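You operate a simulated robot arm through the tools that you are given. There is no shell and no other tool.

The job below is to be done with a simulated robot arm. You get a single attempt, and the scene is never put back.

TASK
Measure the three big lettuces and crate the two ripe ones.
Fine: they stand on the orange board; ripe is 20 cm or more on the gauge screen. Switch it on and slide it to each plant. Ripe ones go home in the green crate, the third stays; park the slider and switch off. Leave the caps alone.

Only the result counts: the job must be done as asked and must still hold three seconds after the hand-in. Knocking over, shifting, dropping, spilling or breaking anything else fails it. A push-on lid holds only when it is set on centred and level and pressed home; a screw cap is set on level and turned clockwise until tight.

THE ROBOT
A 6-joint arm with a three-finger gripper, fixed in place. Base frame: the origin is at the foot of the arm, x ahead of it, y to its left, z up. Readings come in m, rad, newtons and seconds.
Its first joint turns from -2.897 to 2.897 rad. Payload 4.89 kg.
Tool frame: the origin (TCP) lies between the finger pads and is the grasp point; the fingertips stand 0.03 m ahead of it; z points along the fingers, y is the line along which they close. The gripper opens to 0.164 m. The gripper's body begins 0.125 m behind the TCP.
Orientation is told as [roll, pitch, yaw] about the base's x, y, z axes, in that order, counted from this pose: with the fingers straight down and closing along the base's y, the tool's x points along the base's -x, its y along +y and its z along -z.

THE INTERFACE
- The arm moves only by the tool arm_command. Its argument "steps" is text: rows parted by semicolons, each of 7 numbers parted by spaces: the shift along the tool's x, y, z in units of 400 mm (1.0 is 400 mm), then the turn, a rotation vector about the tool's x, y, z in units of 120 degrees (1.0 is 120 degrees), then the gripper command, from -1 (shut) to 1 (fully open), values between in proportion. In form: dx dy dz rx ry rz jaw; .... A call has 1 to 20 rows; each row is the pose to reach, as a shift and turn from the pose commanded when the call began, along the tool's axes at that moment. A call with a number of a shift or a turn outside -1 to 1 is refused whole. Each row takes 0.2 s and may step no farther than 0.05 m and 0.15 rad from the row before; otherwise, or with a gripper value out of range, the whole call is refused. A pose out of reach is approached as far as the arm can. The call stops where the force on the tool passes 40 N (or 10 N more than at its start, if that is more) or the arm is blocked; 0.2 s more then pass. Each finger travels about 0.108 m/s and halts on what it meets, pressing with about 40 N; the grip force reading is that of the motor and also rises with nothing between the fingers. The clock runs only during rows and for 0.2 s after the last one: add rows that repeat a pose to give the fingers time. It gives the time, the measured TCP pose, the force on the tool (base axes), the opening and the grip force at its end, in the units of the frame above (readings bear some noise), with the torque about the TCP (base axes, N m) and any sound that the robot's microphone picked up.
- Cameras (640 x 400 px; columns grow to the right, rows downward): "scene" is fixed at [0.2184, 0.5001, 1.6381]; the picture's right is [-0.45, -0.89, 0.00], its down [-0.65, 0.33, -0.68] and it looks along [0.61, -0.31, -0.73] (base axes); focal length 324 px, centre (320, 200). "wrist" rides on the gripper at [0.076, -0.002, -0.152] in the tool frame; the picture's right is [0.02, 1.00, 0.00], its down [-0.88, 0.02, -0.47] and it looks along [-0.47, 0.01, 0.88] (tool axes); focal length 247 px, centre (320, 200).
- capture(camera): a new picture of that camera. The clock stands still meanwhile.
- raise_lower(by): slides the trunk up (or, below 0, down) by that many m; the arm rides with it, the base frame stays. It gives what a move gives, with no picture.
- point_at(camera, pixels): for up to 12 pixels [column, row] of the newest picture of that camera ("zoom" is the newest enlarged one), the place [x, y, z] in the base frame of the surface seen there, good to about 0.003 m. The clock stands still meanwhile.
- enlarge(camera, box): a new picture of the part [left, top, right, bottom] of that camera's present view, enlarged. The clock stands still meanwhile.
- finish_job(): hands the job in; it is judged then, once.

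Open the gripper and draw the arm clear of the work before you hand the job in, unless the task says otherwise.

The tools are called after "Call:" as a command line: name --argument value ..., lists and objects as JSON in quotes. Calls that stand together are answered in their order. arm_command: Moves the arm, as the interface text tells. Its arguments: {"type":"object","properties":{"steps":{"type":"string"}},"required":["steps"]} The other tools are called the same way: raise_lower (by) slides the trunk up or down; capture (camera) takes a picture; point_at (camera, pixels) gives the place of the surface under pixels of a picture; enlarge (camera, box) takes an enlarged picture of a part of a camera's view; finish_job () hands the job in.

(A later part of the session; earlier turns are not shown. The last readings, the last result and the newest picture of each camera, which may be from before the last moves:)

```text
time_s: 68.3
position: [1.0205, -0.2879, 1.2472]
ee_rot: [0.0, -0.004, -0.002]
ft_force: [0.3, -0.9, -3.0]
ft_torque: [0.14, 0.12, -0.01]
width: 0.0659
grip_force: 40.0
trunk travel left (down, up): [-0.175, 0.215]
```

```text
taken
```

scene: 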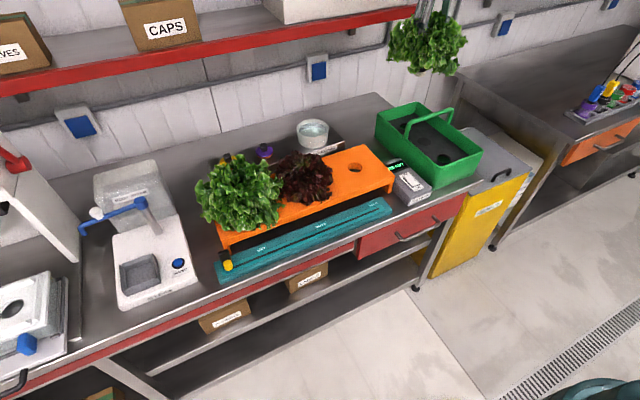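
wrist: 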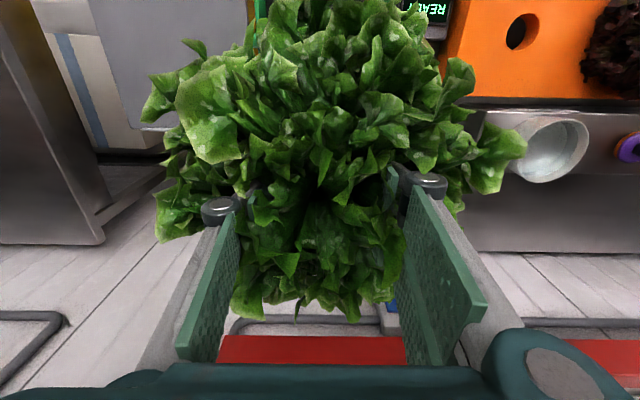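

The plant hangs above the far hole. I'll descend to TCP z≈1.04 where the plug should still be just above the plate, then look.

Call:
arm_command --steps "0 0 0.09 0 0 0 -0.4; 0 0 0.18 0 0 0 -0.4; 0 0 0.27 0 0 0 -0.4; 0 0 0.35 0 0 0 -0.4; 0 0 0.42 0 0 0 -0.4; 0 0 0.48 0 0 0 -0.4; 0 0 0.518 0 0 0 -0.4; 0 0 0.518 0 0 0 -0.4"

Call:
enlarge --camera "scene" --box '[360, 60, 490, 190]'

```text
time_s: 70.1
position: [1.0205, -0.2847, 1.0401]
ee_rot: [0.0, -0.003, 0.001]
ft_force: [-0.6, 0.3, -1.5]
ft_torque: [0.0, 0.05, -0.01]
width: 0.0657
grip_force: 39.9
trunk travel left (down, up): [-0.175, 0.215]
```

```text
3.08 times, centred on (425, 125) of scene
```

zoom: 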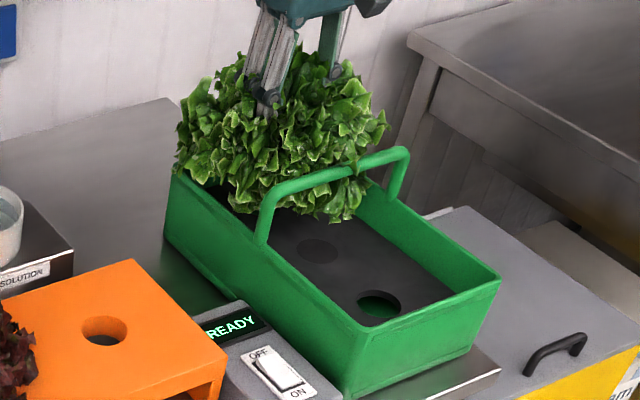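

Going well with no contact. I'll lower slowly toward z≈0.972, watching for an upward force.

Call:
arm_command --steps "0 0 0.02 0 0 0 -0.4; 0 0 0.04 0 0 0 -0.4; 0 0 0.06 0 0 0 -0.4; 0 0 0.08 0 0 0 -0.4; 0 0 0.1 0 0 0 -0.4; 0 0 0.12 0 0 0 -0.4"

Call:
arm_command --steps "0 0 0.01 0 0 0 -0.4; 0 0 0.02 0 0 0 -0.4; 0 0 0.03 0 0 0 -0.4; 0 0 0.04 0 0 0 -0.4; 0 0 0.05 0 0 0 -0.4; 0 0 0.05 0 0 0 -0.4"

Call:
enlarge --camera "scene" --box '[360, 60, 490, 190]'

```text
time_s: 71.5
position: [1.0214, -0.2856, 0.9943]
ee_rot: [0.001, -0.004, 0.001]
ft_force: [-0.6, 0.1, -0.5]
ft_torque: [-0.02, -0.09, 0.02]
width: 0.0654
grip_force: 40.4
trunk travel left (down, up): [-0.175, 0.215]
```

```text
time_s: 72.9
position: [1.0201, -0.2842, 0.9753]
ee_rot: [-0.001, -0.004, -0.001]
ft_force: [-1.4, 1.2, 33.8]
ft_torque: [-0.04, -0.07, -0.05]
width: 0.0657
grip_force: 40.0
trunk travel left (down, up): [-0.175, 0.215]
```

```text
3.08 times, centred on (425, 125) of scene
```

zoom: 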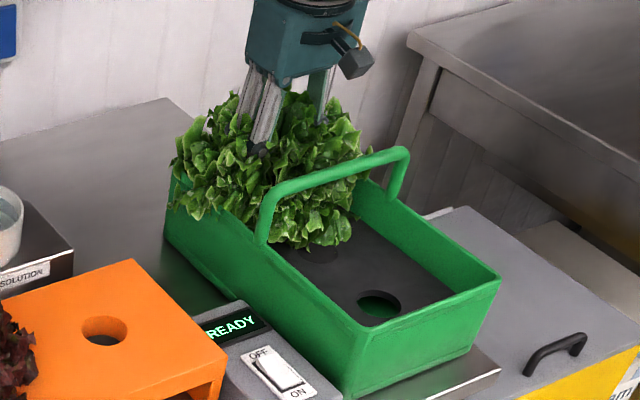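

An upward force of 34 N appeared at z≈0.975, about 1 cm above the expected seat. I'll check whether the plant slipped in the grip by measuring its leaves in the wrist view.

Call:
capture --camera "wrist"

Call:
enlarge --camera "wrist" --box '[140, 0, 540, 250]'

```text
taken
```

wrist: 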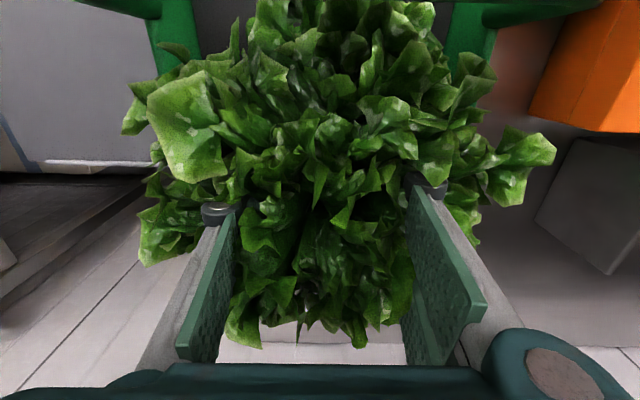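

```text
1.60 times, centred on (340, 125) of wrist
```

zoom: 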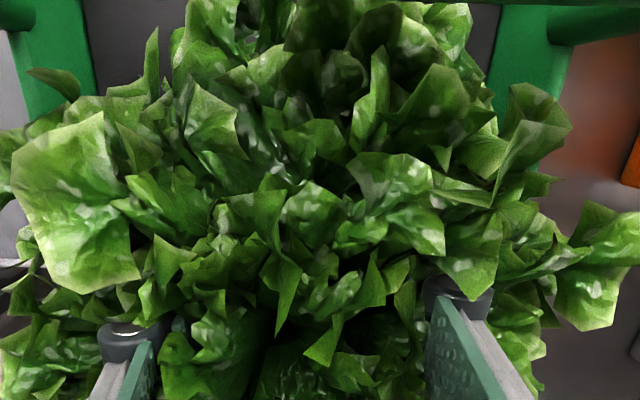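

The plant had slipped down in the grip during the pull and is now pushed back up, consistent with being seated. I'll verify by measuring leaf heights: the right leaf tip was 0.117 above the board top before.

Call:
point_at --camera "wrist" --pixels '[[545, 150], [552, 145], [530, 180], [165, 100], [200, 130], [395, 145], [440, 160], [175, 150], [320, 185], [520, 190]]'

Call:
enlarge --camera "scene" --box '[380, 85, 460, 155]'

```text
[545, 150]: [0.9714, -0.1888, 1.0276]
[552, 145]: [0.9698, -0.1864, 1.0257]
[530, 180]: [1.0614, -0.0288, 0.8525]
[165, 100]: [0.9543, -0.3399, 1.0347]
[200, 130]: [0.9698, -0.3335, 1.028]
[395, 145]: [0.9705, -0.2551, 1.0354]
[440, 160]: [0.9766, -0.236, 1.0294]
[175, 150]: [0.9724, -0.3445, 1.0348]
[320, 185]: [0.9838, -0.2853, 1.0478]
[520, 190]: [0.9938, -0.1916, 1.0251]
```

```text
5.71 times, centred on (420, 120) of scene
```

zoom: 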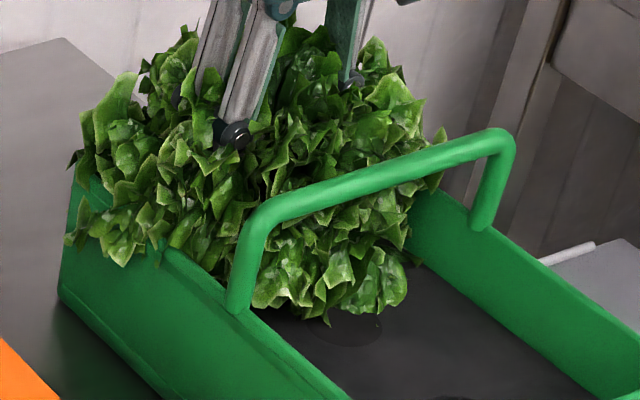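

Leaf tip z≈1.026 matches the expected 1.027 for a fully seated plant. I'll relax the jaws to 0.10 m in place (staying inside the crate walls), then check.

Call:
arm_command --steps "0 0 0 0 0 0 -0.2; 0 0 0 0 0 0 -0.1; 0 0 0 0 0 0 0.05; 0 0 0 0 0 0 0.2; 0 0 0 0 0 0 0.2"

Call:
capture --camera "wrist"

Call:
enlarge --camera "scene" --box '[380, 85, 460, 155]'

```text
time_s: 74.1
position: [1.0218, -0.2843, 0.9721]
ee_rot: [0.0, -0.006, 0.0]
ft_force: [0.9, -0.3, 0.1]
ft_torque: [-0.03, -0.02, 0.0]
width: 0.0983
grip_force: 0.0
trunk travel left (down, up): [-0.175, 0.215]
```

```text
taken
```

wrist: 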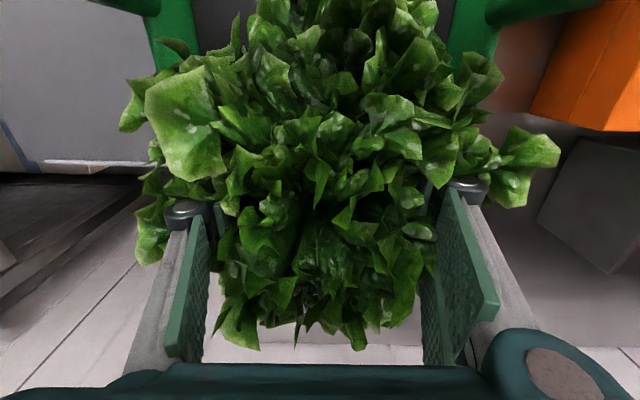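

```text
5.71 times, centred on (420, 120) of scene
```

zoom: 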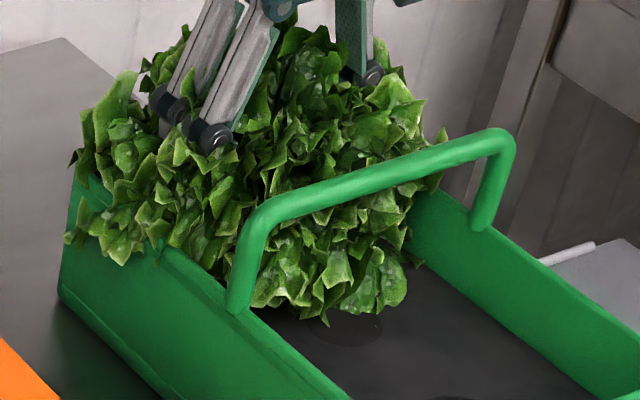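

Released with zero force and the plant stays put. I'll lift straight out to z≈1.22.

Call:
arm_command --steps "0 0 -0.03 0 0 0 0.2; 0 0 -0.08 0 0 0 0.2; 0 0 -0.15 0 0 0 0.2; 0 0 -0.25 0 0 0 0.2; 0 0 -0.35 0 0 0 0.2; 0 0 -0.45 0 0 0 0.2; 0 0 -0.55 0 0 0 0.2; 0 0 -0.65 0 0 0 0.2"

Call:
enlarge --camera "scene" --box '[360, 60, 490, 190]'

Call:
capture --camera "wrist"

```text
time_s: 75.9
position: [1.0206, -0.2854, 1.2335]
ee_rot: [0.001, -0.004, -0.001]
ft_force: [0.6, 0.0, -0.9]
ft_torque: [0.0, 0.08, 0.04]
width: 0.0986
grip_force: 0.0
trunk travel left (down, up): [-0.175, 0.215]
```

```text
3.08 times, centred on (425, 125) of scene
```

zoom: 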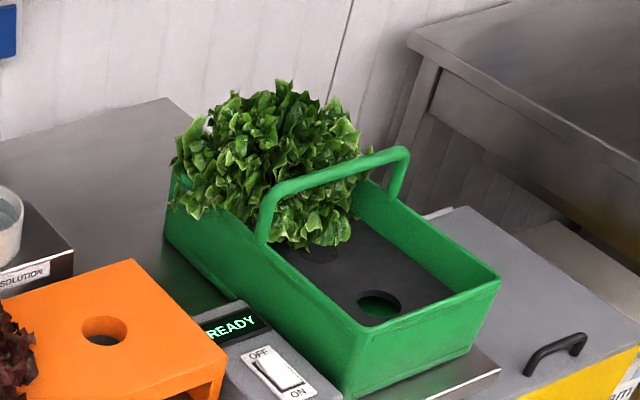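

```text
taken
```

wrist: 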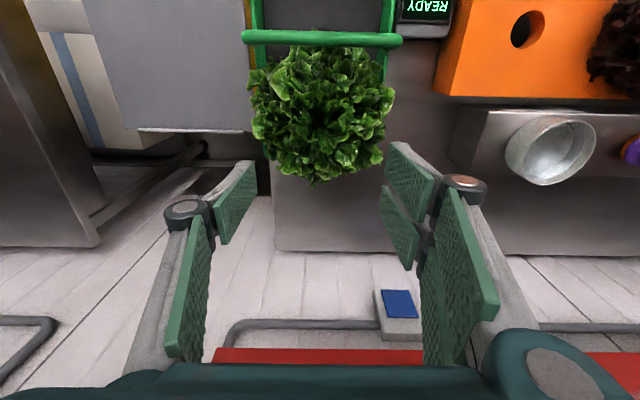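

The plant stands upright in the far hole. Next I'll switch the gauge off: close the jaws and move above the rocker's OFF end at (0.796,−0.120).

Call:
arm_command --steps "0.07 0.05 0 0 0 0 -0.2; 0.14 0.1 0 0 0 0 -0.6; 0.21 0.155 0 0 0 0 -1; 0.28 0.205 0 0 0 0 -1; 0.35 0.26 0 0 0 0 -1; 0.42 0.31 0 0 0 0 -1; 0.49 0.36 0 0 0 0 -1; 0.5615 0.4135 0 0 0 0 -1; 0.5615 0.4135 0.1 0 0 0 -1; 0.5615 0.4135 0.2 0 0 0 -1; 0.5615 0.4135 0.3 0 0 0 -1; 0.5615 0.4135 0.4 0 0 0 -1; 0.5615 0.4135 0.5 0 0 0 -1; 0.5615 0.4135 0.6 0 0 0 -1; 0.5615 0.4135 0.67 0 0 0 -1; 0.5615 0.4135 0.67 0 0 0 -1"

Call:
enlarge --camera "scene" --box '[360, 110, 470, 210]'

Call:
capture --camera "wrist"

```text
time_s: 79.3
position: [0.7972, -0.1193, 0.9653]
ee_rot: [0.0, -0.004, 0.002]
ft_force: [0.4, 0.2, 0.6]
ft_torque: [0.02, 0.04, 0.0]
width: 0.0
grip_force: 40.0
trunk travel left (down, up): [-0.175, 0.215]
```

```text
4.00 times, centred on (415, 160) of scene
```

zoom: 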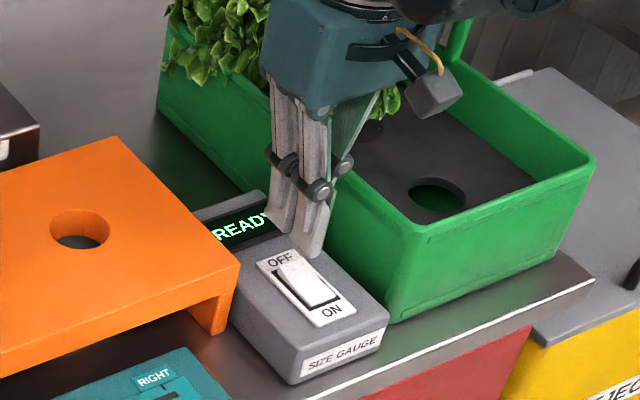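

```text
taken
```

wrist: 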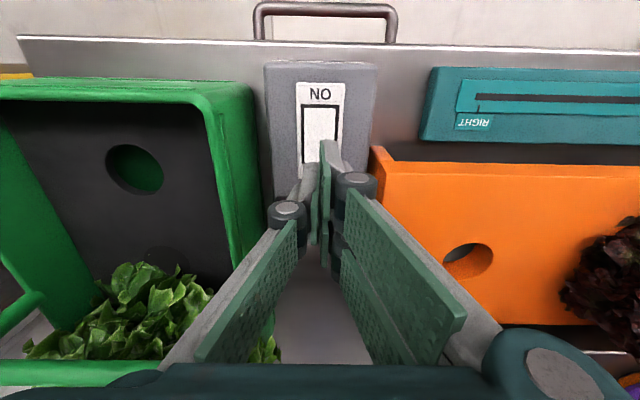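

Tips are ~3 cm above. I'll verify the rocker's raised OFF end position before pressing.

Call:
point_at --camera "scene" --pixels '[[409, 176], [412, 181], [416, 185], [407, 178], [412, 175.5]]'

Call:
enlarge --camera "scene" --box '[398, 160, 428, 195]'

```text
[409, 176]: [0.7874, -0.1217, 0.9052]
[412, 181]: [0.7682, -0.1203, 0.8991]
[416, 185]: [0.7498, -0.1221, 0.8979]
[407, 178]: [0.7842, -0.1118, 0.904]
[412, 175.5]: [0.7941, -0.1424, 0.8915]
```

```text
11.43 times, centred on (413, 178) of scene
```

zoom: 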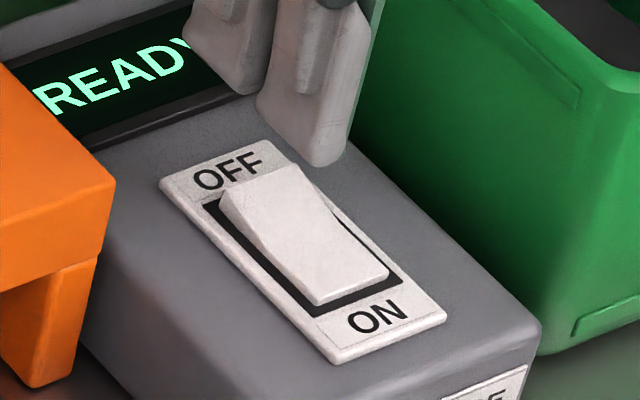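

OFF end is at about (0.790,−0.121,0.905). I'll nudge 5 mm nearer and press down in small steps.

Call:
arm_command --steps "0.0125 -0.002 0.03 0 0 0 -1; 0.0125 -0.002 0.055 0 0 0 -1; 0.0125 -0.002 0.07 0 0 0 -1; 0.0125 -0.002 0.08 0 0 0 -1; 0.0125 -0.002 0.087 0 0 0 -1; 0.0125 -0.002 0.093 0 0 0 -1"

Call:
enlarge --camera "scene" --box '[360, 110, 470, 210]'

```text
time_s: 80.6
position: [0.7921, -0.1215, 0.9305]
ee_rot: [0.0, -0.008, 0.001]
ft_force: [-1.5, 2.6, 27.6]
ft_torque: [0.16, 0.51, -0.06]
width: 0.0059
grip_force: 45.2
trunk travel left (down, up): [-0.175, 0.215]
stopped in row 6: the force on the tool passed its limit at 46 N (the readings are from after the stop); the commanded pose is now the measured one
```

```text
4.00 times, centred on (415, 160) of scene
```

zoom: 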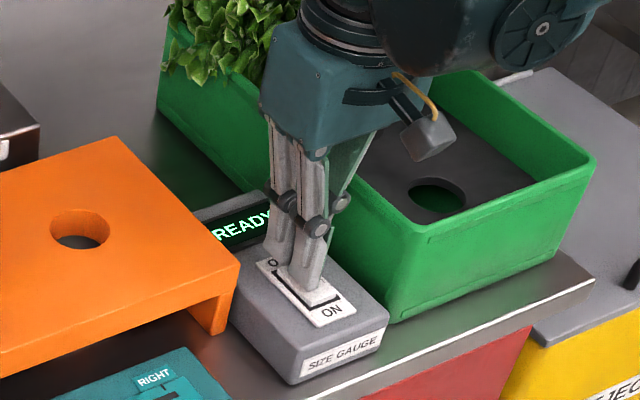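

The screen still says READY. I'll lift slightly and see the rocker's state.

Call:
arm_command --steps "0 0 -0.05 0 0 0 -1; 0 0 -0.15 0 0 0 -1; 0 0 -0.25 0 0 0 -1; 0 0 -0.25 0 0 0 -1"

Call:
enlarge --camera "scene" --box '[398, 160, 428, 195]'

Call:
capture --camera "wrist"

```text
time_s: 81.6
position: [0.7907, -0.1216, 1.0318]
ee_rot: [-0.001, -0.005, 0.0]
ft_force: [-1.0, -0.7, 0.4]
ft_torque: [-0.02, -0.11, 0.01]
width: 0.0
grip_force: 45.3
trunk travel left (down, up): [-0.175, 0.215]
```

```text
11.43 times, centred on (413, 178) of scene
```

zoom: 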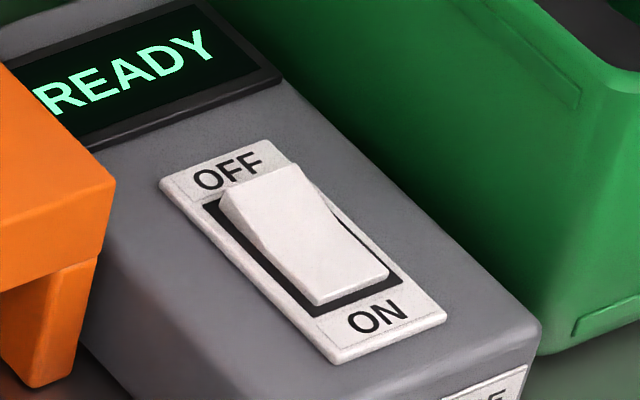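

```text
taken
```

wrist: 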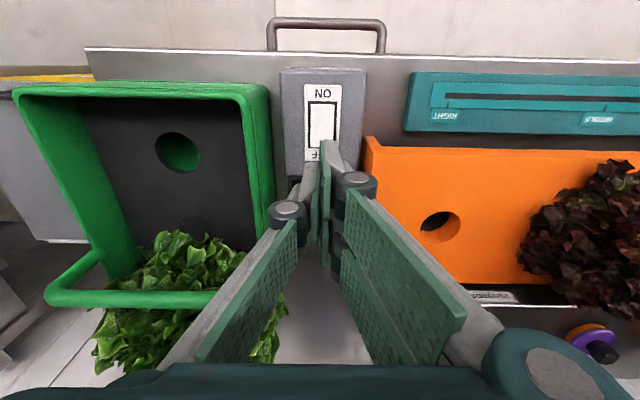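

The rocker wasn't toggled; the finger likely bridged onto the frame. I'll measure the rocker surface more precisely now that the view is clear.

Call:
point_at --camera "zoom" --pixels '[[262, 186], [275, 205], [290, 225], [305, 245], [325, 265], [350, 280], [245, 160], [225, 172], [375, 318], [230, 210], [300, 175], [255, 120]]'

```text
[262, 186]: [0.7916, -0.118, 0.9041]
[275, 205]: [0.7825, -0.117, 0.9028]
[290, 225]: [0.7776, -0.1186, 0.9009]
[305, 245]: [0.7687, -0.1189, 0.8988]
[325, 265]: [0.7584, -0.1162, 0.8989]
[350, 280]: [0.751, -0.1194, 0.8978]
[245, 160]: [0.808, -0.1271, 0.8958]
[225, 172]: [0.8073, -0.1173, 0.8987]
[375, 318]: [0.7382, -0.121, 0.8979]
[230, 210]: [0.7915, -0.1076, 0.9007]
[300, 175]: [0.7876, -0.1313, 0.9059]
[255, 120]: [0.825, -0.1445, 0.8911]
```

The rocker's raised OFF end is at x≈0.792, z≈0.905, with the frame label just beyond at z≈0.897, so a flat finger bridges it. I'll tilt the tool 20° so only the fingertip's near edge presses the rocker end.

Call:
arm_command --steps "0 0 0.03 0 -0.056 0 -1; -0.001 0.004 0.07 0 -0.112 0 -1; -0.003 0.004 0.12 0 -0.167 0 -1; -0.003 0.004 0.17 0 -0.167 0 -1; -0.003 0.004 0.17 0 -0.167 0 -1"

Call:
enlarge --camera "scene" --box '[390, 150, 440, 200]'

```text
time_s: 82.8
position: [0.7933, -0.1186, 0.963]
ee_rot: [0.001, -0.356, 0.0]
ft_force: [-0.2, -0.5, -0.3]
ft_torque: [-0.01, -0.02, -0.01]
width: 0.0001
grip_force: 45.1
trunk travel left (down, up): [-0.175, 0.215]
```

```text
8.00 times, centred on (415, 175) of scene
```

zoom: 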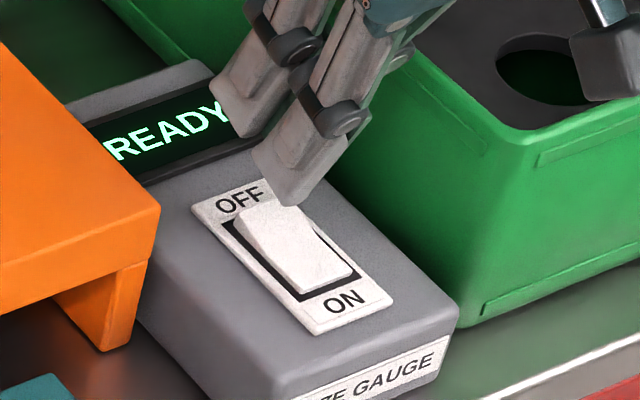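

The tilted tip is poised over the OFF end. I'll press straight down in small steps.

Call:
arm_command --steps "0.0174 0 0.0469 0 0 0 -1; 0.0227 0 0.0609 0 0 0 -1; 0.0261 0 0.0703 0 0 0 -1; 0.0287 0 0.0773 0 0 0 -1; 0.0314 0 0.0843 0 0 0 -1; 0.0331 0 0.089 0 0 0 -1"

Call:
enlarge --camera "scene" --box '[390, 150, 440, 200]'

```text
time_s: 83.4
position: [0.795, -0.1204, 0.9407]
ee_rot: [0.0, -0.362, -0.001]
ft_force: [1.2, 0.7, 30.6]
ft_torque: [0.16, 0.53, -0.03]
width: 0.0
grip_force: 44.7
trunk travel left (down, up): [-0.175, 0.215]
stopped in row 3: the force on the tool passed its limit at 57 N (the readings are from after the stop); the commanded pose is now the measured one
```

```text
8.00 times, centred on (415, 175) of scene
```

zoom: 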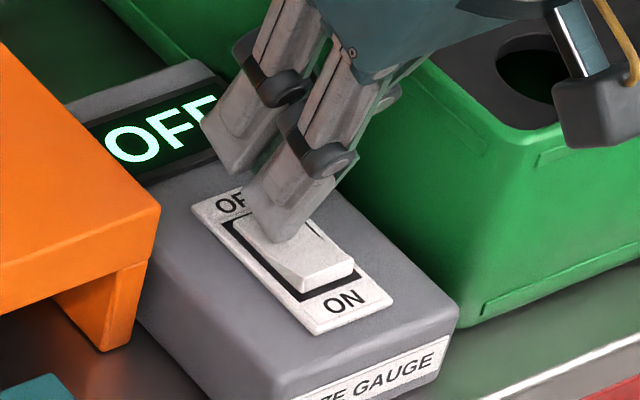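

The screen now reads OFF. I'll lift away and straighten the tool.

Call:
arm_command --steps "-0.0261 0 -0.0703 0 0 0 -1; -0.061 0 -0.164 0 0 0 -1; -0.1046 0 -0.281 0 0.0576 0 -1; -0.148 0 -0.398 0 0.115 0 -0.5; -0.183 0 -0.492 0 0.1715 0 0"

Call:
enlarge --camera "scene" --box '[360, 90, 480, 200]'

Call:
capture --camera "wrist"

```text
time_s: 84.6
position: [0.7931, -0.1182, 1.1499]
ee_rot: [0.0, 0.002, 0.001]
ft_force: [0.2, -0.7, 0.4]
ft_torque: [0.01, -0.1, 0.02]
width: 0.0818
grip_force: 0.1
trunk travel left (down, up): [-0.175, 0.215]
```

```text
3.64 times, centred on (420, 145) of scene
```

zoom: 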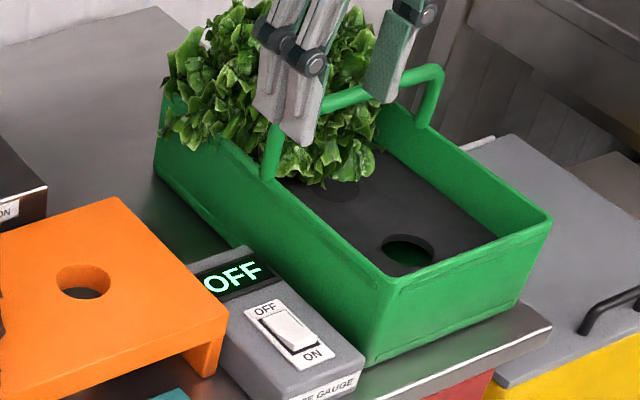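

```text
taken
```

wrist: 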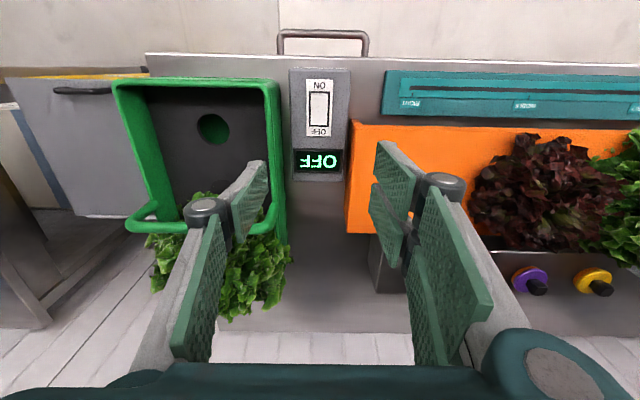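

The gauge is OFF and the rocker shows it. Now I'll go up and over to the LEFT plant, stopping short for a top view of its heart.

Call:
arm_command --steps "0 0.02 -0.1 0 0 0 0.2; 0 0.06 -0.2 0 0 0 0.2; 0 0.15 -0.25 0 0 0 0.2; 0 0.26 -0.25 0 0 0 0.2; 0 0.37 -0.25 0 0 0 0.2; 0 0.48 -0.25 0 0 0 0.2; 0 0.59 -0.25 0 0 0 0.2; 0 0.7 -0.25 0 0 0 0.2; 0 0.81 -0.25 0 0 0 0.2; 0 0.92 -0.25 0 0 0 0.2"

Call:
arm_command --steps "0 0.1 0 0 0 0 0.2; 0 0.2 0 0 0 0 0.2; 0 0.3 0 0 0 0 0.2; 0 0.4 0 0 0 0 0.2; 0 0.405 0 0 0 0 0.2"

Call:
capture --camera "wrist"

Call:
enlarge --camera "wrist" --box '[210, 80, 430, 220]'

```text
time_s: 86.8
position: [0.7949, 0.2466, 1.2493]
ee_rot: [-0.001, -0.001, -0.002]
ft_force: [0.5, -0.9, 0.7]
ft_torque: [0.25, 0.05, -0.03]
width: 0.0984
grip_force: 0.0
trunk travel left (down, up): [-0.175, 0.215]
```

```text
time_s: 88.0
position: [0.7943, 0.4095, 1.248]
ee_rot: [0.001, 0.001, 0.0]
ft_force: [0.2, 0.9, -0.5]
ft_torque: [-0.13, 0.06, -0.01]
width: 0.0983
grip_force: 0.1
trunk travel left (down, up): [-0.175, 0.215]
```

```text
taken
```

wrist: 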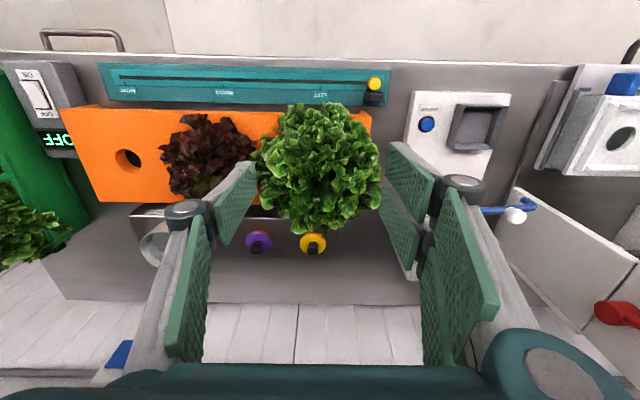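

```text
2.86 times, centred on (320, 150) of wrist
```

zoom: 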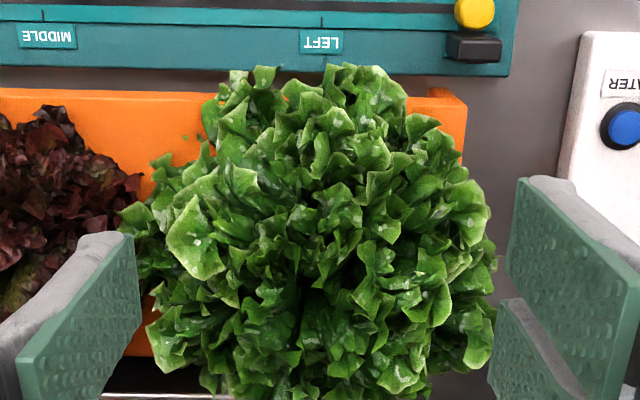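

The heart appears near zoom (312,278). I'll measure it.

Call:
point_at --camera "zoom" --pixels '[[305, 285], [310, 278], [318, 275], [302, 295], [300, 270], [322, 19], [325, 290]]'

```text
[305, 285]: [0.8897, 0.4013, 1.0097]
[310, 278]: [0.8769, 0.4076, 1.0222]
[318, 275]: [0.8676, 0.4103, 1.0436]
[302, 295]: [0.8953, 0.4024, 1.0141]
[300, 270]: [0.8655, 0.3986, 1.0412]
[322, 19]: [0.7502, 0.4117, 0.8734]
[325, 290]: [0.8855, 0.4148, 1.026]
```

The heart estimate is y≈0.402–0.412. I'll cross-check with the board's two ends and the red plant side, since the holes should be symmetric.

Call:
point_at --camera "zoom" --pixels '[[450, 96], [462, 104], [465, 140], [460, 120], [458, 100]]'

Call:
point_at --camera "wrist" --pixels '[[70, 112], [75, 130], [85, 165], [95, 195], [115, 160], [141, 160], [127, 148], [128, 171]]'

```text
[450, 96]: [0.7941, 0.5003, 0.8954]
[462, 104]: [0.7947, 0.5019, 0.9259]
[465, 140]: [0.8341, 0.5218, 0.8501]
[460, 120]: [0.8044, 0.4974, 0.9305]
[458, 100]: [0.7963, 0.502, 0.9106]
```

```text
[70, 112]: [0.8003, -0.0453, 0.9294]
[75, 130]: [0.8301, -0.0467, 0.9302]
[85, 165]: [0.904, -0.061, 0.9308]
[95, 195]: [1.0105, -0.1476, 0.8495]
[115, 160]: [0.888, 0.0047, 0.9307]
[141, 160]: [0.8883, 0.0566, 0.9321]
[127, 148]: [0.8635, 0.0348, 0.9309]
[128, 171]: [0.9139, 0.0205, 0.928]
```

Board symmetry gives the LEFT hole at (0.888,0.411). I'll open to ~0.12 m, centre over it and descend to TCP z≈0.974 slowly.

Call:
arm_command --steps "-0.08 0.003 0.03 0 0 0 0.46; -0.16 0.003 0.08 0 0 0 0.46; -0.2345 0.003 0.14 0 0 0 0.46; -0.2345 0.003 0.22 0 0 0 0.46; -0.2345 0.003 0.3 0 0 0 0.46; -0.2345 0.003 0.38 0 0 0 0.46; -0.2345 0.003 0.44 0 0 0 0.46; -0.2345 0.003 0.49 0 0 0 0.46; -0.2345 0.003 0.53 0 0 0 0.46; -0.2345 0.003 0.57 0 0 0 0.46; -0.2345 0.003 0.61 0 0 0 0.46; -0.2345 0.003 0.65 0 0 0 0.46; -0.2345 0.003 0.685 0 0 0 0.46; -0.2345 0.003 0.685 0 0 0 0.46"

Call:
capture --camera "wrist"

Call:
enlarge --camera "scene" --box '[180, 110, 340, 260]'

```text
time_s: 91.0
position: [0.8881, 0.4125, 0.975]
ee_rot: [0.0, 0.0, 0.001]
ft_force: [0.0, 0.4, 1.3]
ft_torque: [-0.01, 0.05, 0.0]
width: 0.1198
grip_force: 0.1
trunk travel left (down, up): [-0.175, 0.215]
```

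```text
taken
```

wrist: 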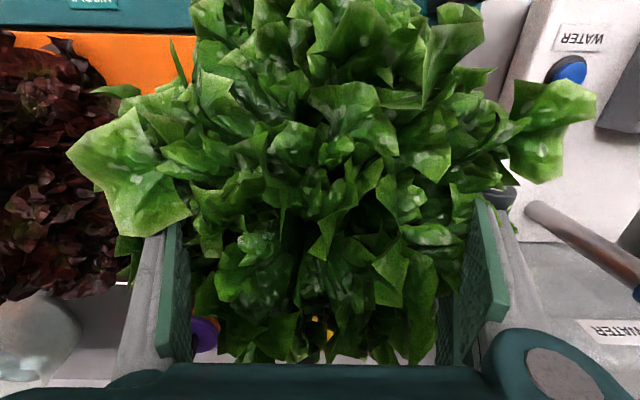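

```text
2.67 times, centred on (260, 185) of scene
```

zoom: 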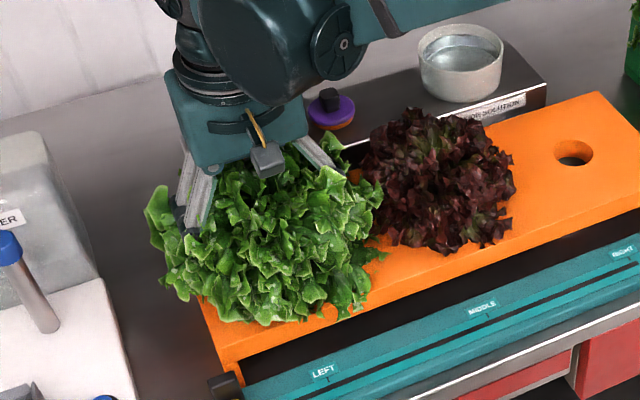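

Positioned at z=0.975 with no contact. I'll close gradually onto the core.

Call:
arm_command --steps "0 0 0 0 0 0 0.25; 0 0 0 0 0 0 0.05; 0 0 0 0 0 0 -0.1; 0 0 0 0 0 0 -0.2; 0 0 0 0 0 0 -0.3; 0 0 0 0 0 0 -0.45; 0 0 0 0 0 0 -0.6; 0 0 0 0 0 0 -0.6"

Call:
capture --camera "wrist"

```text
time_s: 92.8
position: [0.8888, 0.4098, 0.9757]
ee_rot: [0.0, 0.0, -0.001]
ft_force: [1.0, 0.2, 3.5]
ft_torque: [-0.02, -0.05, 0.04]
width: 0.065
grip_force: 40.3
trunk travel left (down, up): [-0.175, 0.215]
```

```text
taken
```

wrist: 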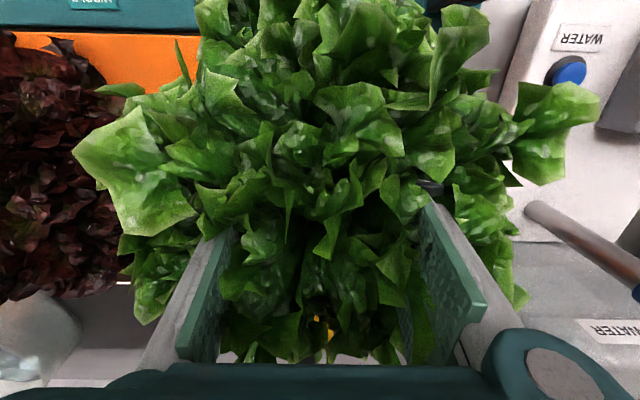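

Core gripped at 0.065 m. I'll lift slowly (about 5 mm per step) and compare the view to detect slip.

Call:
arm_command --steps "0 0 -0.01 0 0 0 -0.6; 0 0 -0.02 0 0 0 -0.6; 0 0 -0.03 0 0 0 -0.6; 0 0 -0.045 0 0 0 -0.6; 0 0 -0.06 0 0 0 -0.6; 0 0 -0.075 0 0 0 -0.6; 0 0 -0.09 0 0 0 -0.6; 0 0 -0.105 0 0 0 -0.6; 0 0 -0.12 0 0 0 -0.6"

Call:
capture --camera "wrist"

Call:
enlarge --camera "scene" --box '[180, 110, 340, 260]'

```text
time_s: 94.8
position: [0.8894, 0.41, 1.0218]
ee_rot: [0.001, -0.001, 0.001]
ft_force: [0.0, 0.6, -1.7]
ft_torque: [0.0, 0.02, 0.02]
width: 0.0649
grip_force: 39.9
trunk travel left (down, up): [-0.175, 0.215]
```

```text
taken
```

wrist: 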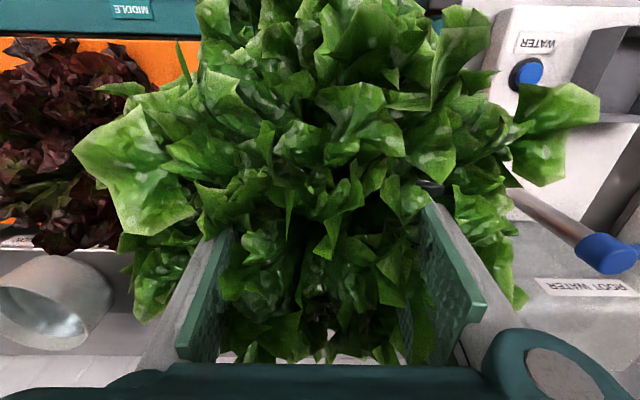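

```text
2.67 times, centred on (260, 185) of scene
```

zoom: 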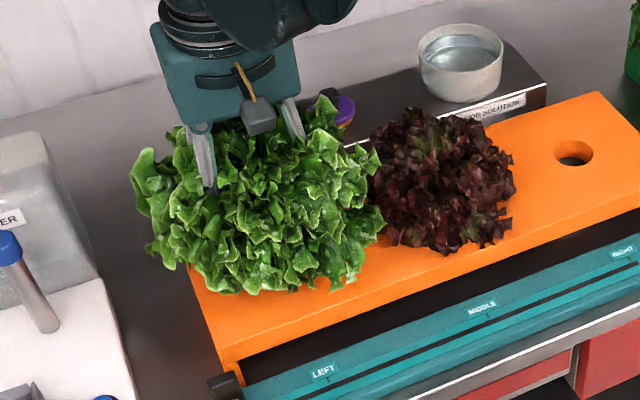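

No slip this time—the view of the plant relative to the fingers is unchanged. I'll continue lifting to about z=1.22.

Call:
arm_command --steps "0 0 -0.04 0 0 0 -0.6; 0 0 -0.08 0 0 0 -0.6; 0 0 -0.12 0 0 0 -0.6; 0 0 -0.17 0 0 0 -0.6; 0 0 -0.23 0 0 0 -0.6; 0 0 -0.3 0 0 0 -0.6; 0 0 -0.37 0 0 0 -0.6; 0 0 -0.44 0 0 0 -0.6; 0 0 -0.5 0 0 0 -0.6; 0 0 -0.5 0 0 0 -0.6"

Call:
capture --camera "scene"

Call:
capture --camera "wrist"

Call:
enlarge --camera "scene" --box '[215, 175, 285, 225]'

```text
time_s: 97.0
position: [0.8878, 0.4118, 1.222]
ee_rot: [-0.001, 0.001, 0.001]
ft_force: [-0.4, -0.7, -1.5]
ft_torque: [0.01, -0.07, -0.01]
width: 0.065
grip_force: 39.6
trunk travel left (down, up): [-0.175, 0.215]
```

```text
taken
```

scene: 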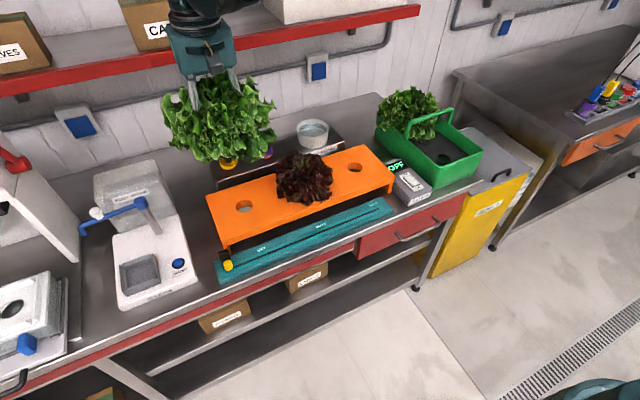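

```text
taken
```

wrist: 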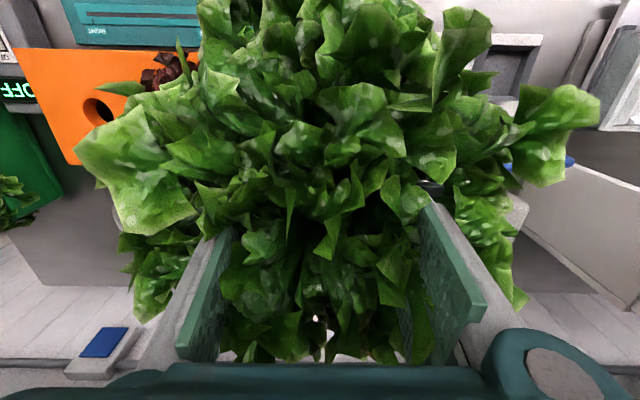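

```text
8.00 times, centred on (250, 200) of scene
```

zoom: 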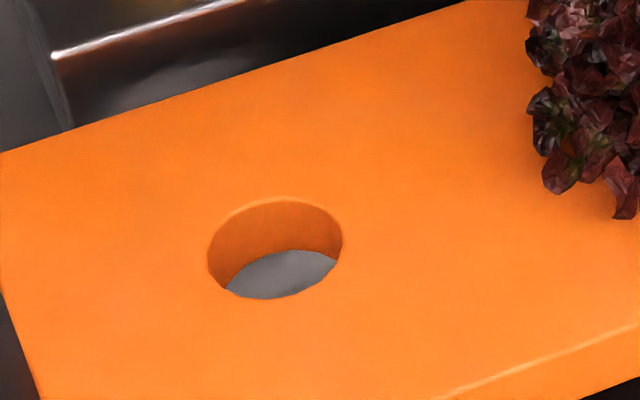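

The plant is lifted without slip and the LEFT hole is visible (zoom centre ≈(275,248)). I'll measure its rim for the plug offset.

Call:
point_at --camera "zoom" --pixels '[[204, 255], [346, 241], [280, 194], [270, 302], [225, 215], [325, 281], [220, 288], [330, 208]]'

Call:
point_at --camera "wrist" --pixels '[[90, 150], [110, 190], [185, 200], [555, 140], [585, 100], [540, 180]]'

```text
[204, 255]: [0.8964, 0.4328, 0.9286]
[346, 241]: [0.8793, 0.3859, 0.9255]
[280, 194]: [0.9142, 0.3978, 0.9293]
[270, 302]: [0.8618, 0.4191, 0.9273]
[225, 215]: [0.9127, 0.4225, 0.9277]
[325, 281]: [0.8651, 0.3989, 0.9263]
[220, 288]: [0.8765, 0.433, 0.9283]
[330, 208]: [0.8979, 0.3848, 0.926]
```

```text
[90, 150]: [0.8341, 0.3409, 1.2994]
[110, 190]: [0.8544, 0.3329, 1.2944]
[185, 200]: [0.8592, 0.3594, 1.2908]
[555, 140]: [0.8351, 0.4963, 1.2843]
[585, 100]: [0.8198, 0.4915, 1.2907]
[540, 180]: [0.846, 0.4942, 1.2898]
```

LEFT hole centre (0.888,0.4094) coincides with the grip centre within ~1–2 mm. I'll carry the plant at height to above the near crate hole (0.805,−0.2845).

Call:
arm_command --steps "0 -0.02 -0.03 0 0 0 -0.6; 0.0125 -0.11 -0.04 0 0 0 -0.6; 0.025 -0.22 -0.04 0 0 0 -0.6; 0.0375 -0.33 -0.04 0 0 0 -0.6; 0.05 -0.44 -0.04 0 0 0 -0.6; 0.0625 -0.55 -0.04 0 0 0 -0.6; 0.075 -0.66 -0.04 0 0 0 -0.6; 0.0875 -0.77 -0.04 0 0 0 -0.6; 0.1 -0.88 -0.04 0 0 0 -0.6"

Call:
arm_command --steps "0.0137 -0.1075 0 0 0 0 -0.6; 0.0273 -0.215 0 0 0 0 -0.6; 0.041 -0.3225 0 0 0 0 -0.6; 0.0546 -0.43 0 0 0 0 -0.6; 0.0683 -0.5375 0 0 0 0 -0.6; 0.0819 -0.645 0 0 0 0 -0.6; 0.0956 -0.7525 0 0 0 0 -0.6; 0.109 -0.83 0 0 0 0 -0.6; 0.109 -0.859 0 0 0 0 -0.6; 0.109 -0.859 0 0 0 0 -0.6"

Call:
capture --camera "scene"

Call:
capture --camera "wrist"

```text
time_s: 99.0
position: [0.8472, 0.0611, 1.2383]
ee_rot: [-0.001, -0.001, -0.001]
ft_force: [1.2, 2.3, -1.9]
ft_torque: [-0.23, 0.07, 0.0]
width: 0.0647
grip_force: 40.0
trunk travel left (down, up): [-0.175, 0.215]
```

```text
time_s: 101.2
position: [0.8037, -0.2836, 1.2375]
ee_rot: [0.0, 0.001, -0.001]
ft_force: [-0.6, -0.9, -2.0]
ft_torque: [0.0, -0.02, 0.01]
width: 0.0649
grip_force: 40.1
trunk travel left (down, up): [-0.175, 0.215]
```

```text
taken
```

scene: 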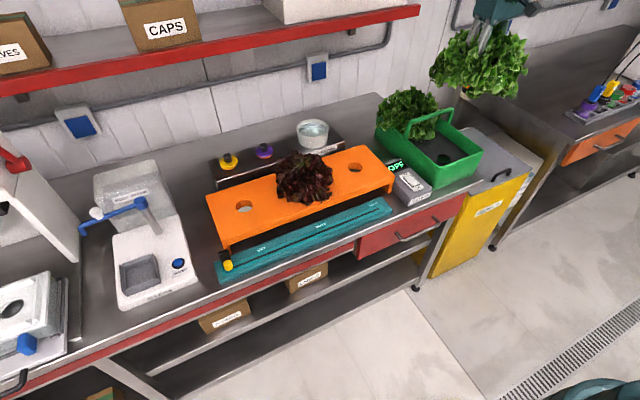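

```text
taken
```

wrist: 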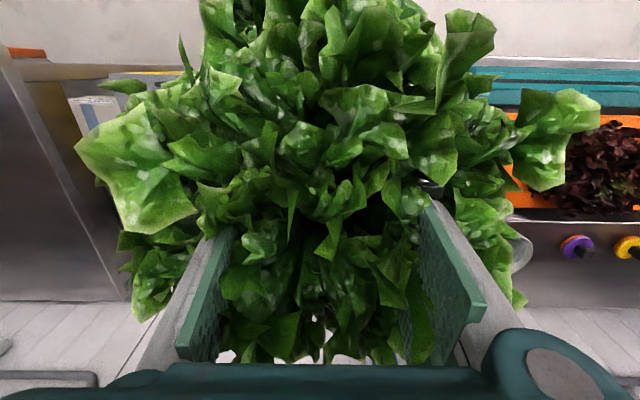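

Positioned at about (0.805,−0.2845). I'll descend in stages to z≈1.03, then slowly to the expected seat at ≈0.956.

Call:
arm_command --steps "0 0 0.09 0 0 0 -0.6; 0 0 0.18 0 0 0 -0.6; 0 0 0.27 0 0 0 -0.6; 0 0 0.35 0 0 0 -0.6; 0 0 0.42 0 0 0 -0.6; 0 0 0.48 0 0 0 -0.6; 0 0 0.52 0 0 0 -0.6; 0 0 0.52 0 0 0 -0.6"

Call:
arm_command --steps "0 0 0.02 0 0 0 -0.6; 0 0 0.04 0 0 0 -0.6; 0 0 0.06 0 0 0 -0.6; 0 0 0.08 0 0 0 -0.6; 0 0 0.1 0 0 0 -0.6; 0 0 0.12 0 0 0 -0.6; 0 0 0.12 0 0 0 -0.6"

Call:
enlarge --camera "scene" --box '[370, 70, 500, 200]'

```text
time_s: 103.0
position: [0.8038, -0.2856, 1.0316]
ee_rot: [-0.001, -0.001, 0.0]
ft_force: [0.5, -0.4, -2.7]
ft_torque: [0.04, 0.07, 0.02]
width: 0.0647
grip_force: 39.9
trunk travel left (down, up): [-0.175, 0.215]
```

```text
time_s: 104.6
position: [0.804, -0.2849, 0.9835]
ee_rot: [-0.001, 0.0, 0.001]
ft_force: [-0.5, 0.1, -1.2]
ft_torque: [-0.01, 0.02, 0.01]
width: 0.0646
grip_force: 40.4
trunk travel left (down, up): [-0.175, 0.215]
```

```text
3.08 times, centred on (435, 135) of scene
```

zoom: 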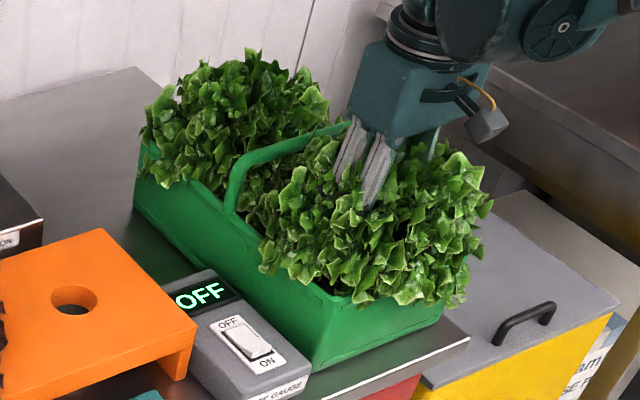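

No contact at z=0.9835. I'll continue down at ~3–4 mm steps to about 0.958.

Call:
arm_command --steps "0 0 0.01 0 0 0 -0.6; 0 0 0.02 0 0 0 -0.6; 0 0 0.03 0 0 0 -0.6; 0 0 0.04 0 0 0 -0.6; 0 0 0.05 0 0 0 -0.6; 0 0 0.05 0 0 0 -0.6"

```text
time_s: 106.0
position: [0.8038, -0.2851, 0.9631]
ee_rot: [0.001, 0.002, 0.0]
ft_force: [0.0, 0.0, -2.9]
ft_torque: [0.02, 0.07, 0.01]
width: 0.0646
grip_force: 39.7
trunk travel left (down, up): [-0.175, 0.215]
```

At z=0.963 still free hanging (−2.9 N). I'll go the last few millimetres in 1–2 mm steps until it seats.

Call:
arm_command --steps "0 0 0.005 0 0 0 -0.6; 0 0 0.01 0 0 0 -0.6; 0 0 0.015 0 0 0 -0.6; 0 0 0.018 0 0 0 -0.6; 0 0 0.018 0 0 0 -0.6"

```text
time_s: 107.2
position: [0.8033, -0.2844, 0.9548]
ee_rot: [-0.001, 0.0, 0.0]
ft_force: [-0.2, 0.5, -2.2]
ft_torque: [-0.02, 0.03, 0.0]
width: 0.0648
grip_force: 40.1
trunk travel left (down, up): [-0.175, 0.215]
```

Still hanging at 0.955. I'll continue 1 mm at a time another 4 mm.

Call:
arm_command --steps "0 0 0.0025 0 0 0 -0.6; 0 0 0.005 0 0 0 -0.6; 0 0 0.0075 0 0 0 -0.6; 0 0 0.01 0 0 0 -0.6; 0 0 0.01 0 0 0 -0.6"

Call:
capture --camera "wrist"

```text
time_s: 108.4
position: [0.802, -0.2846, 0.9526]
ee_rot: [0.0, 0.0, -0.002]
ft_force: [3.5, -0.5, 34.2]
ft_torque: [-0.05, -0.05, 0.28]
width: 0.0643
grip_force: 40.1
trunk travel left (down, up): [-0.175, 0.215]
```

```text
taken
```

wrist: 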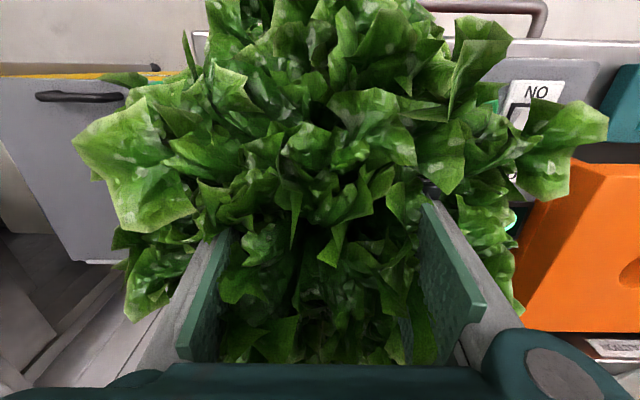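

Firm contact at z≈0.953, right at the expected seat height. I'll open the jaws gently to 0.10 m.

Call:
arm_command --steps "0 0 0 0 0 0 -0.2; 0 0 0 0 0 0 -0.1; 0 0 0 0 0 0 0.05; 0 0 0 0 0 0 0.2; 0 0 0 0 0 0 0.2"

Call:
capture --camera "wrist"

Call:
enlarge --camera "scene" --box '[370, 70, 500, 200]'

```text
time_s: 109.6
position: [0.8043, -0.2849, 0.9521]
ee_rot: [0.0, -0.001, 0.0]
ft_force: [0.4, 0.3, 0.4]
ft_torque: [-0.02, 0.01, 0.02]
width: 0.0982
grip_force: 0.0
trunk travel left (down, up): [-0.175, 0.215]
```

```text
taken
```

wrist: 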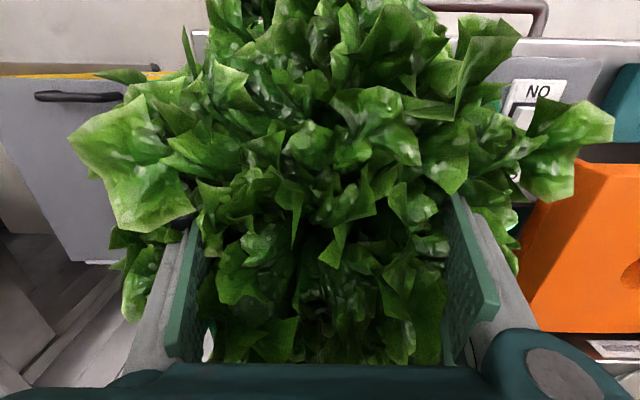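

```text
3.08 times, centred on (435, 135) of scene
```

zoom: 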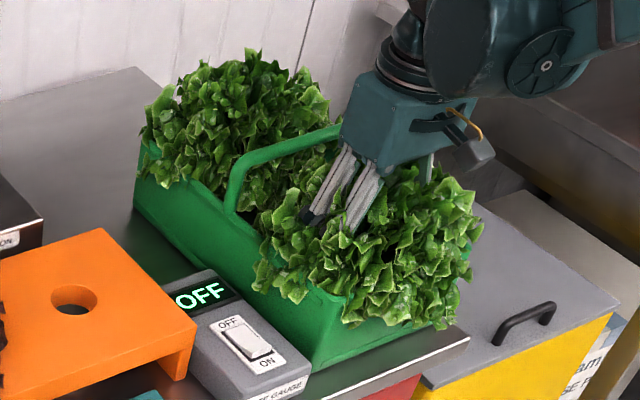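

Released with no force. I'll lift straight up clear of the plant.

Call:
arm_command --steps "0 0 -0.03 0 0 0 0.2; 0 0 -0.08 0 0 0 0.2; 0 0 -0.15 0 0 0 0.2; 0 0 -0.25 0 0 0 0.2; 0 0 -0.35 0 0 0 0.2; 0 0 -0.45 0 0 0 0.2; 0 0 -0.55 0 0 0 0.2; 0 0 -0.65 0 0 0 0.2; 0 0 -0.72 0 0 0 0.2"

Call:
capture --camera "wrist"

Call:
enlarge --camera "scene" --box '[370, 70, 500, 200]'

```text
time_s: 111.6
position: [0.8035, -0.2842, 1.2395]
ee_rot: [-0.002, 0.0, 0.002]
ft_force: [-0.4, 0.2, -1.1]
ft_torque: [0.01, 0.04, -0.01]
width: 0.0984
grip_force: 0.0
trunk travel left (down, up): [-0.175, 0.215]
```

```text
taken
```

wrist: 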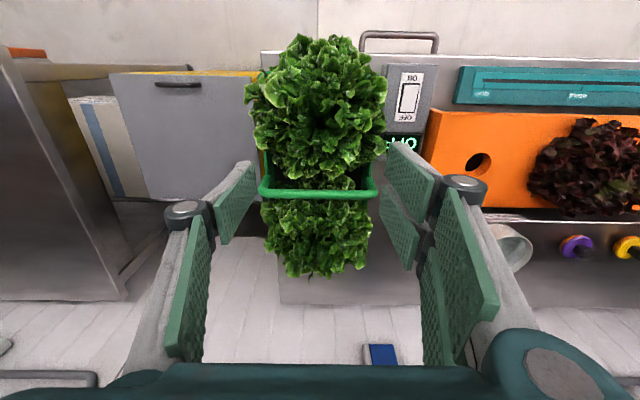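

```text
3.08 times, centred on (435, 135) of scene
```

zoom: 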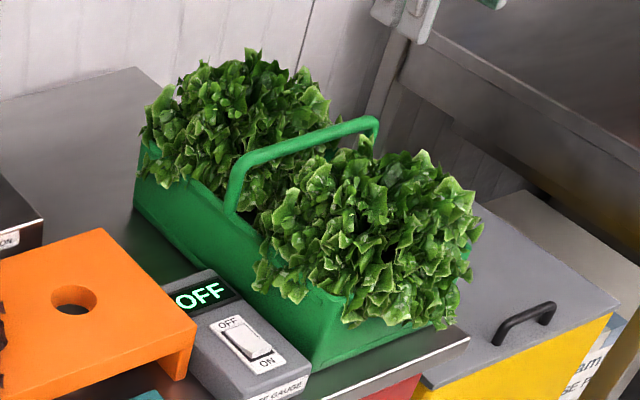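

Both plants are in the crate. To check that the near plant is upright, I'll view it from the same relative camera position as I viewed it on the board and compare.

Call:
arm_command --steps "0.08 0 0 0 0 0 0.2; 0.16 0 0.015 0 0 0 0.2; 0.234 0 0.0275 0 0 0 0.2; 0.234 0 0.0275 0 0 0 0.2"

Call:
capture --camera "wrist"

Call:
enlarge --camera "wrist" --box '[210, 80, 430, 220]'

```text
time_s: 112.6
position: [0.709, -0.2839, 1.2288]
ee_rot: [-0.001, 0.001, 0.0]
ft_force: [-1.4, -0.7, 0.2]
ft_torque: [-0.06, -0.16, -0.02]
width: 0.0983
grip_force: 0.0
trunk travel left (down, up): [-0.175, 0.215]
```

```text
taken
```

wrist: 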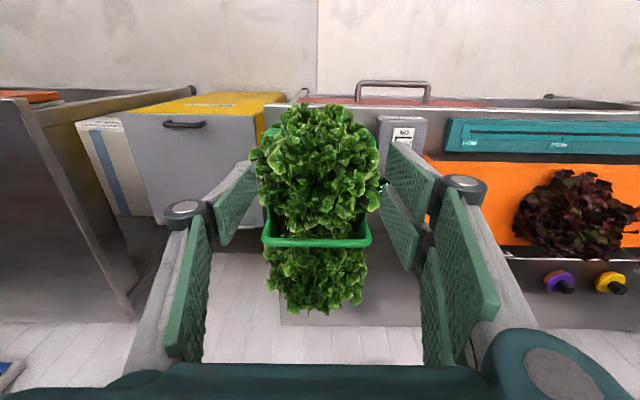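

```text
2.86 times, centred on (320, 150) of wrist
```

zoom: 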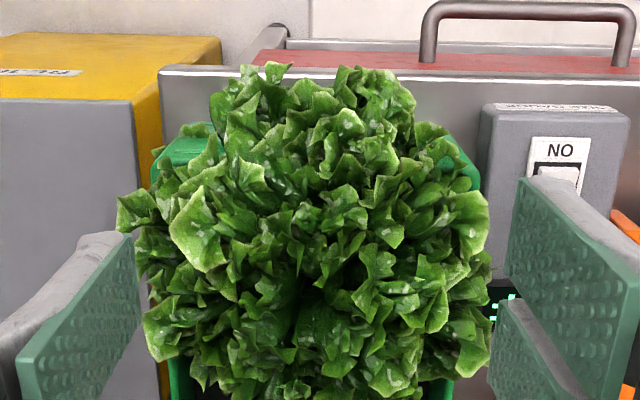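

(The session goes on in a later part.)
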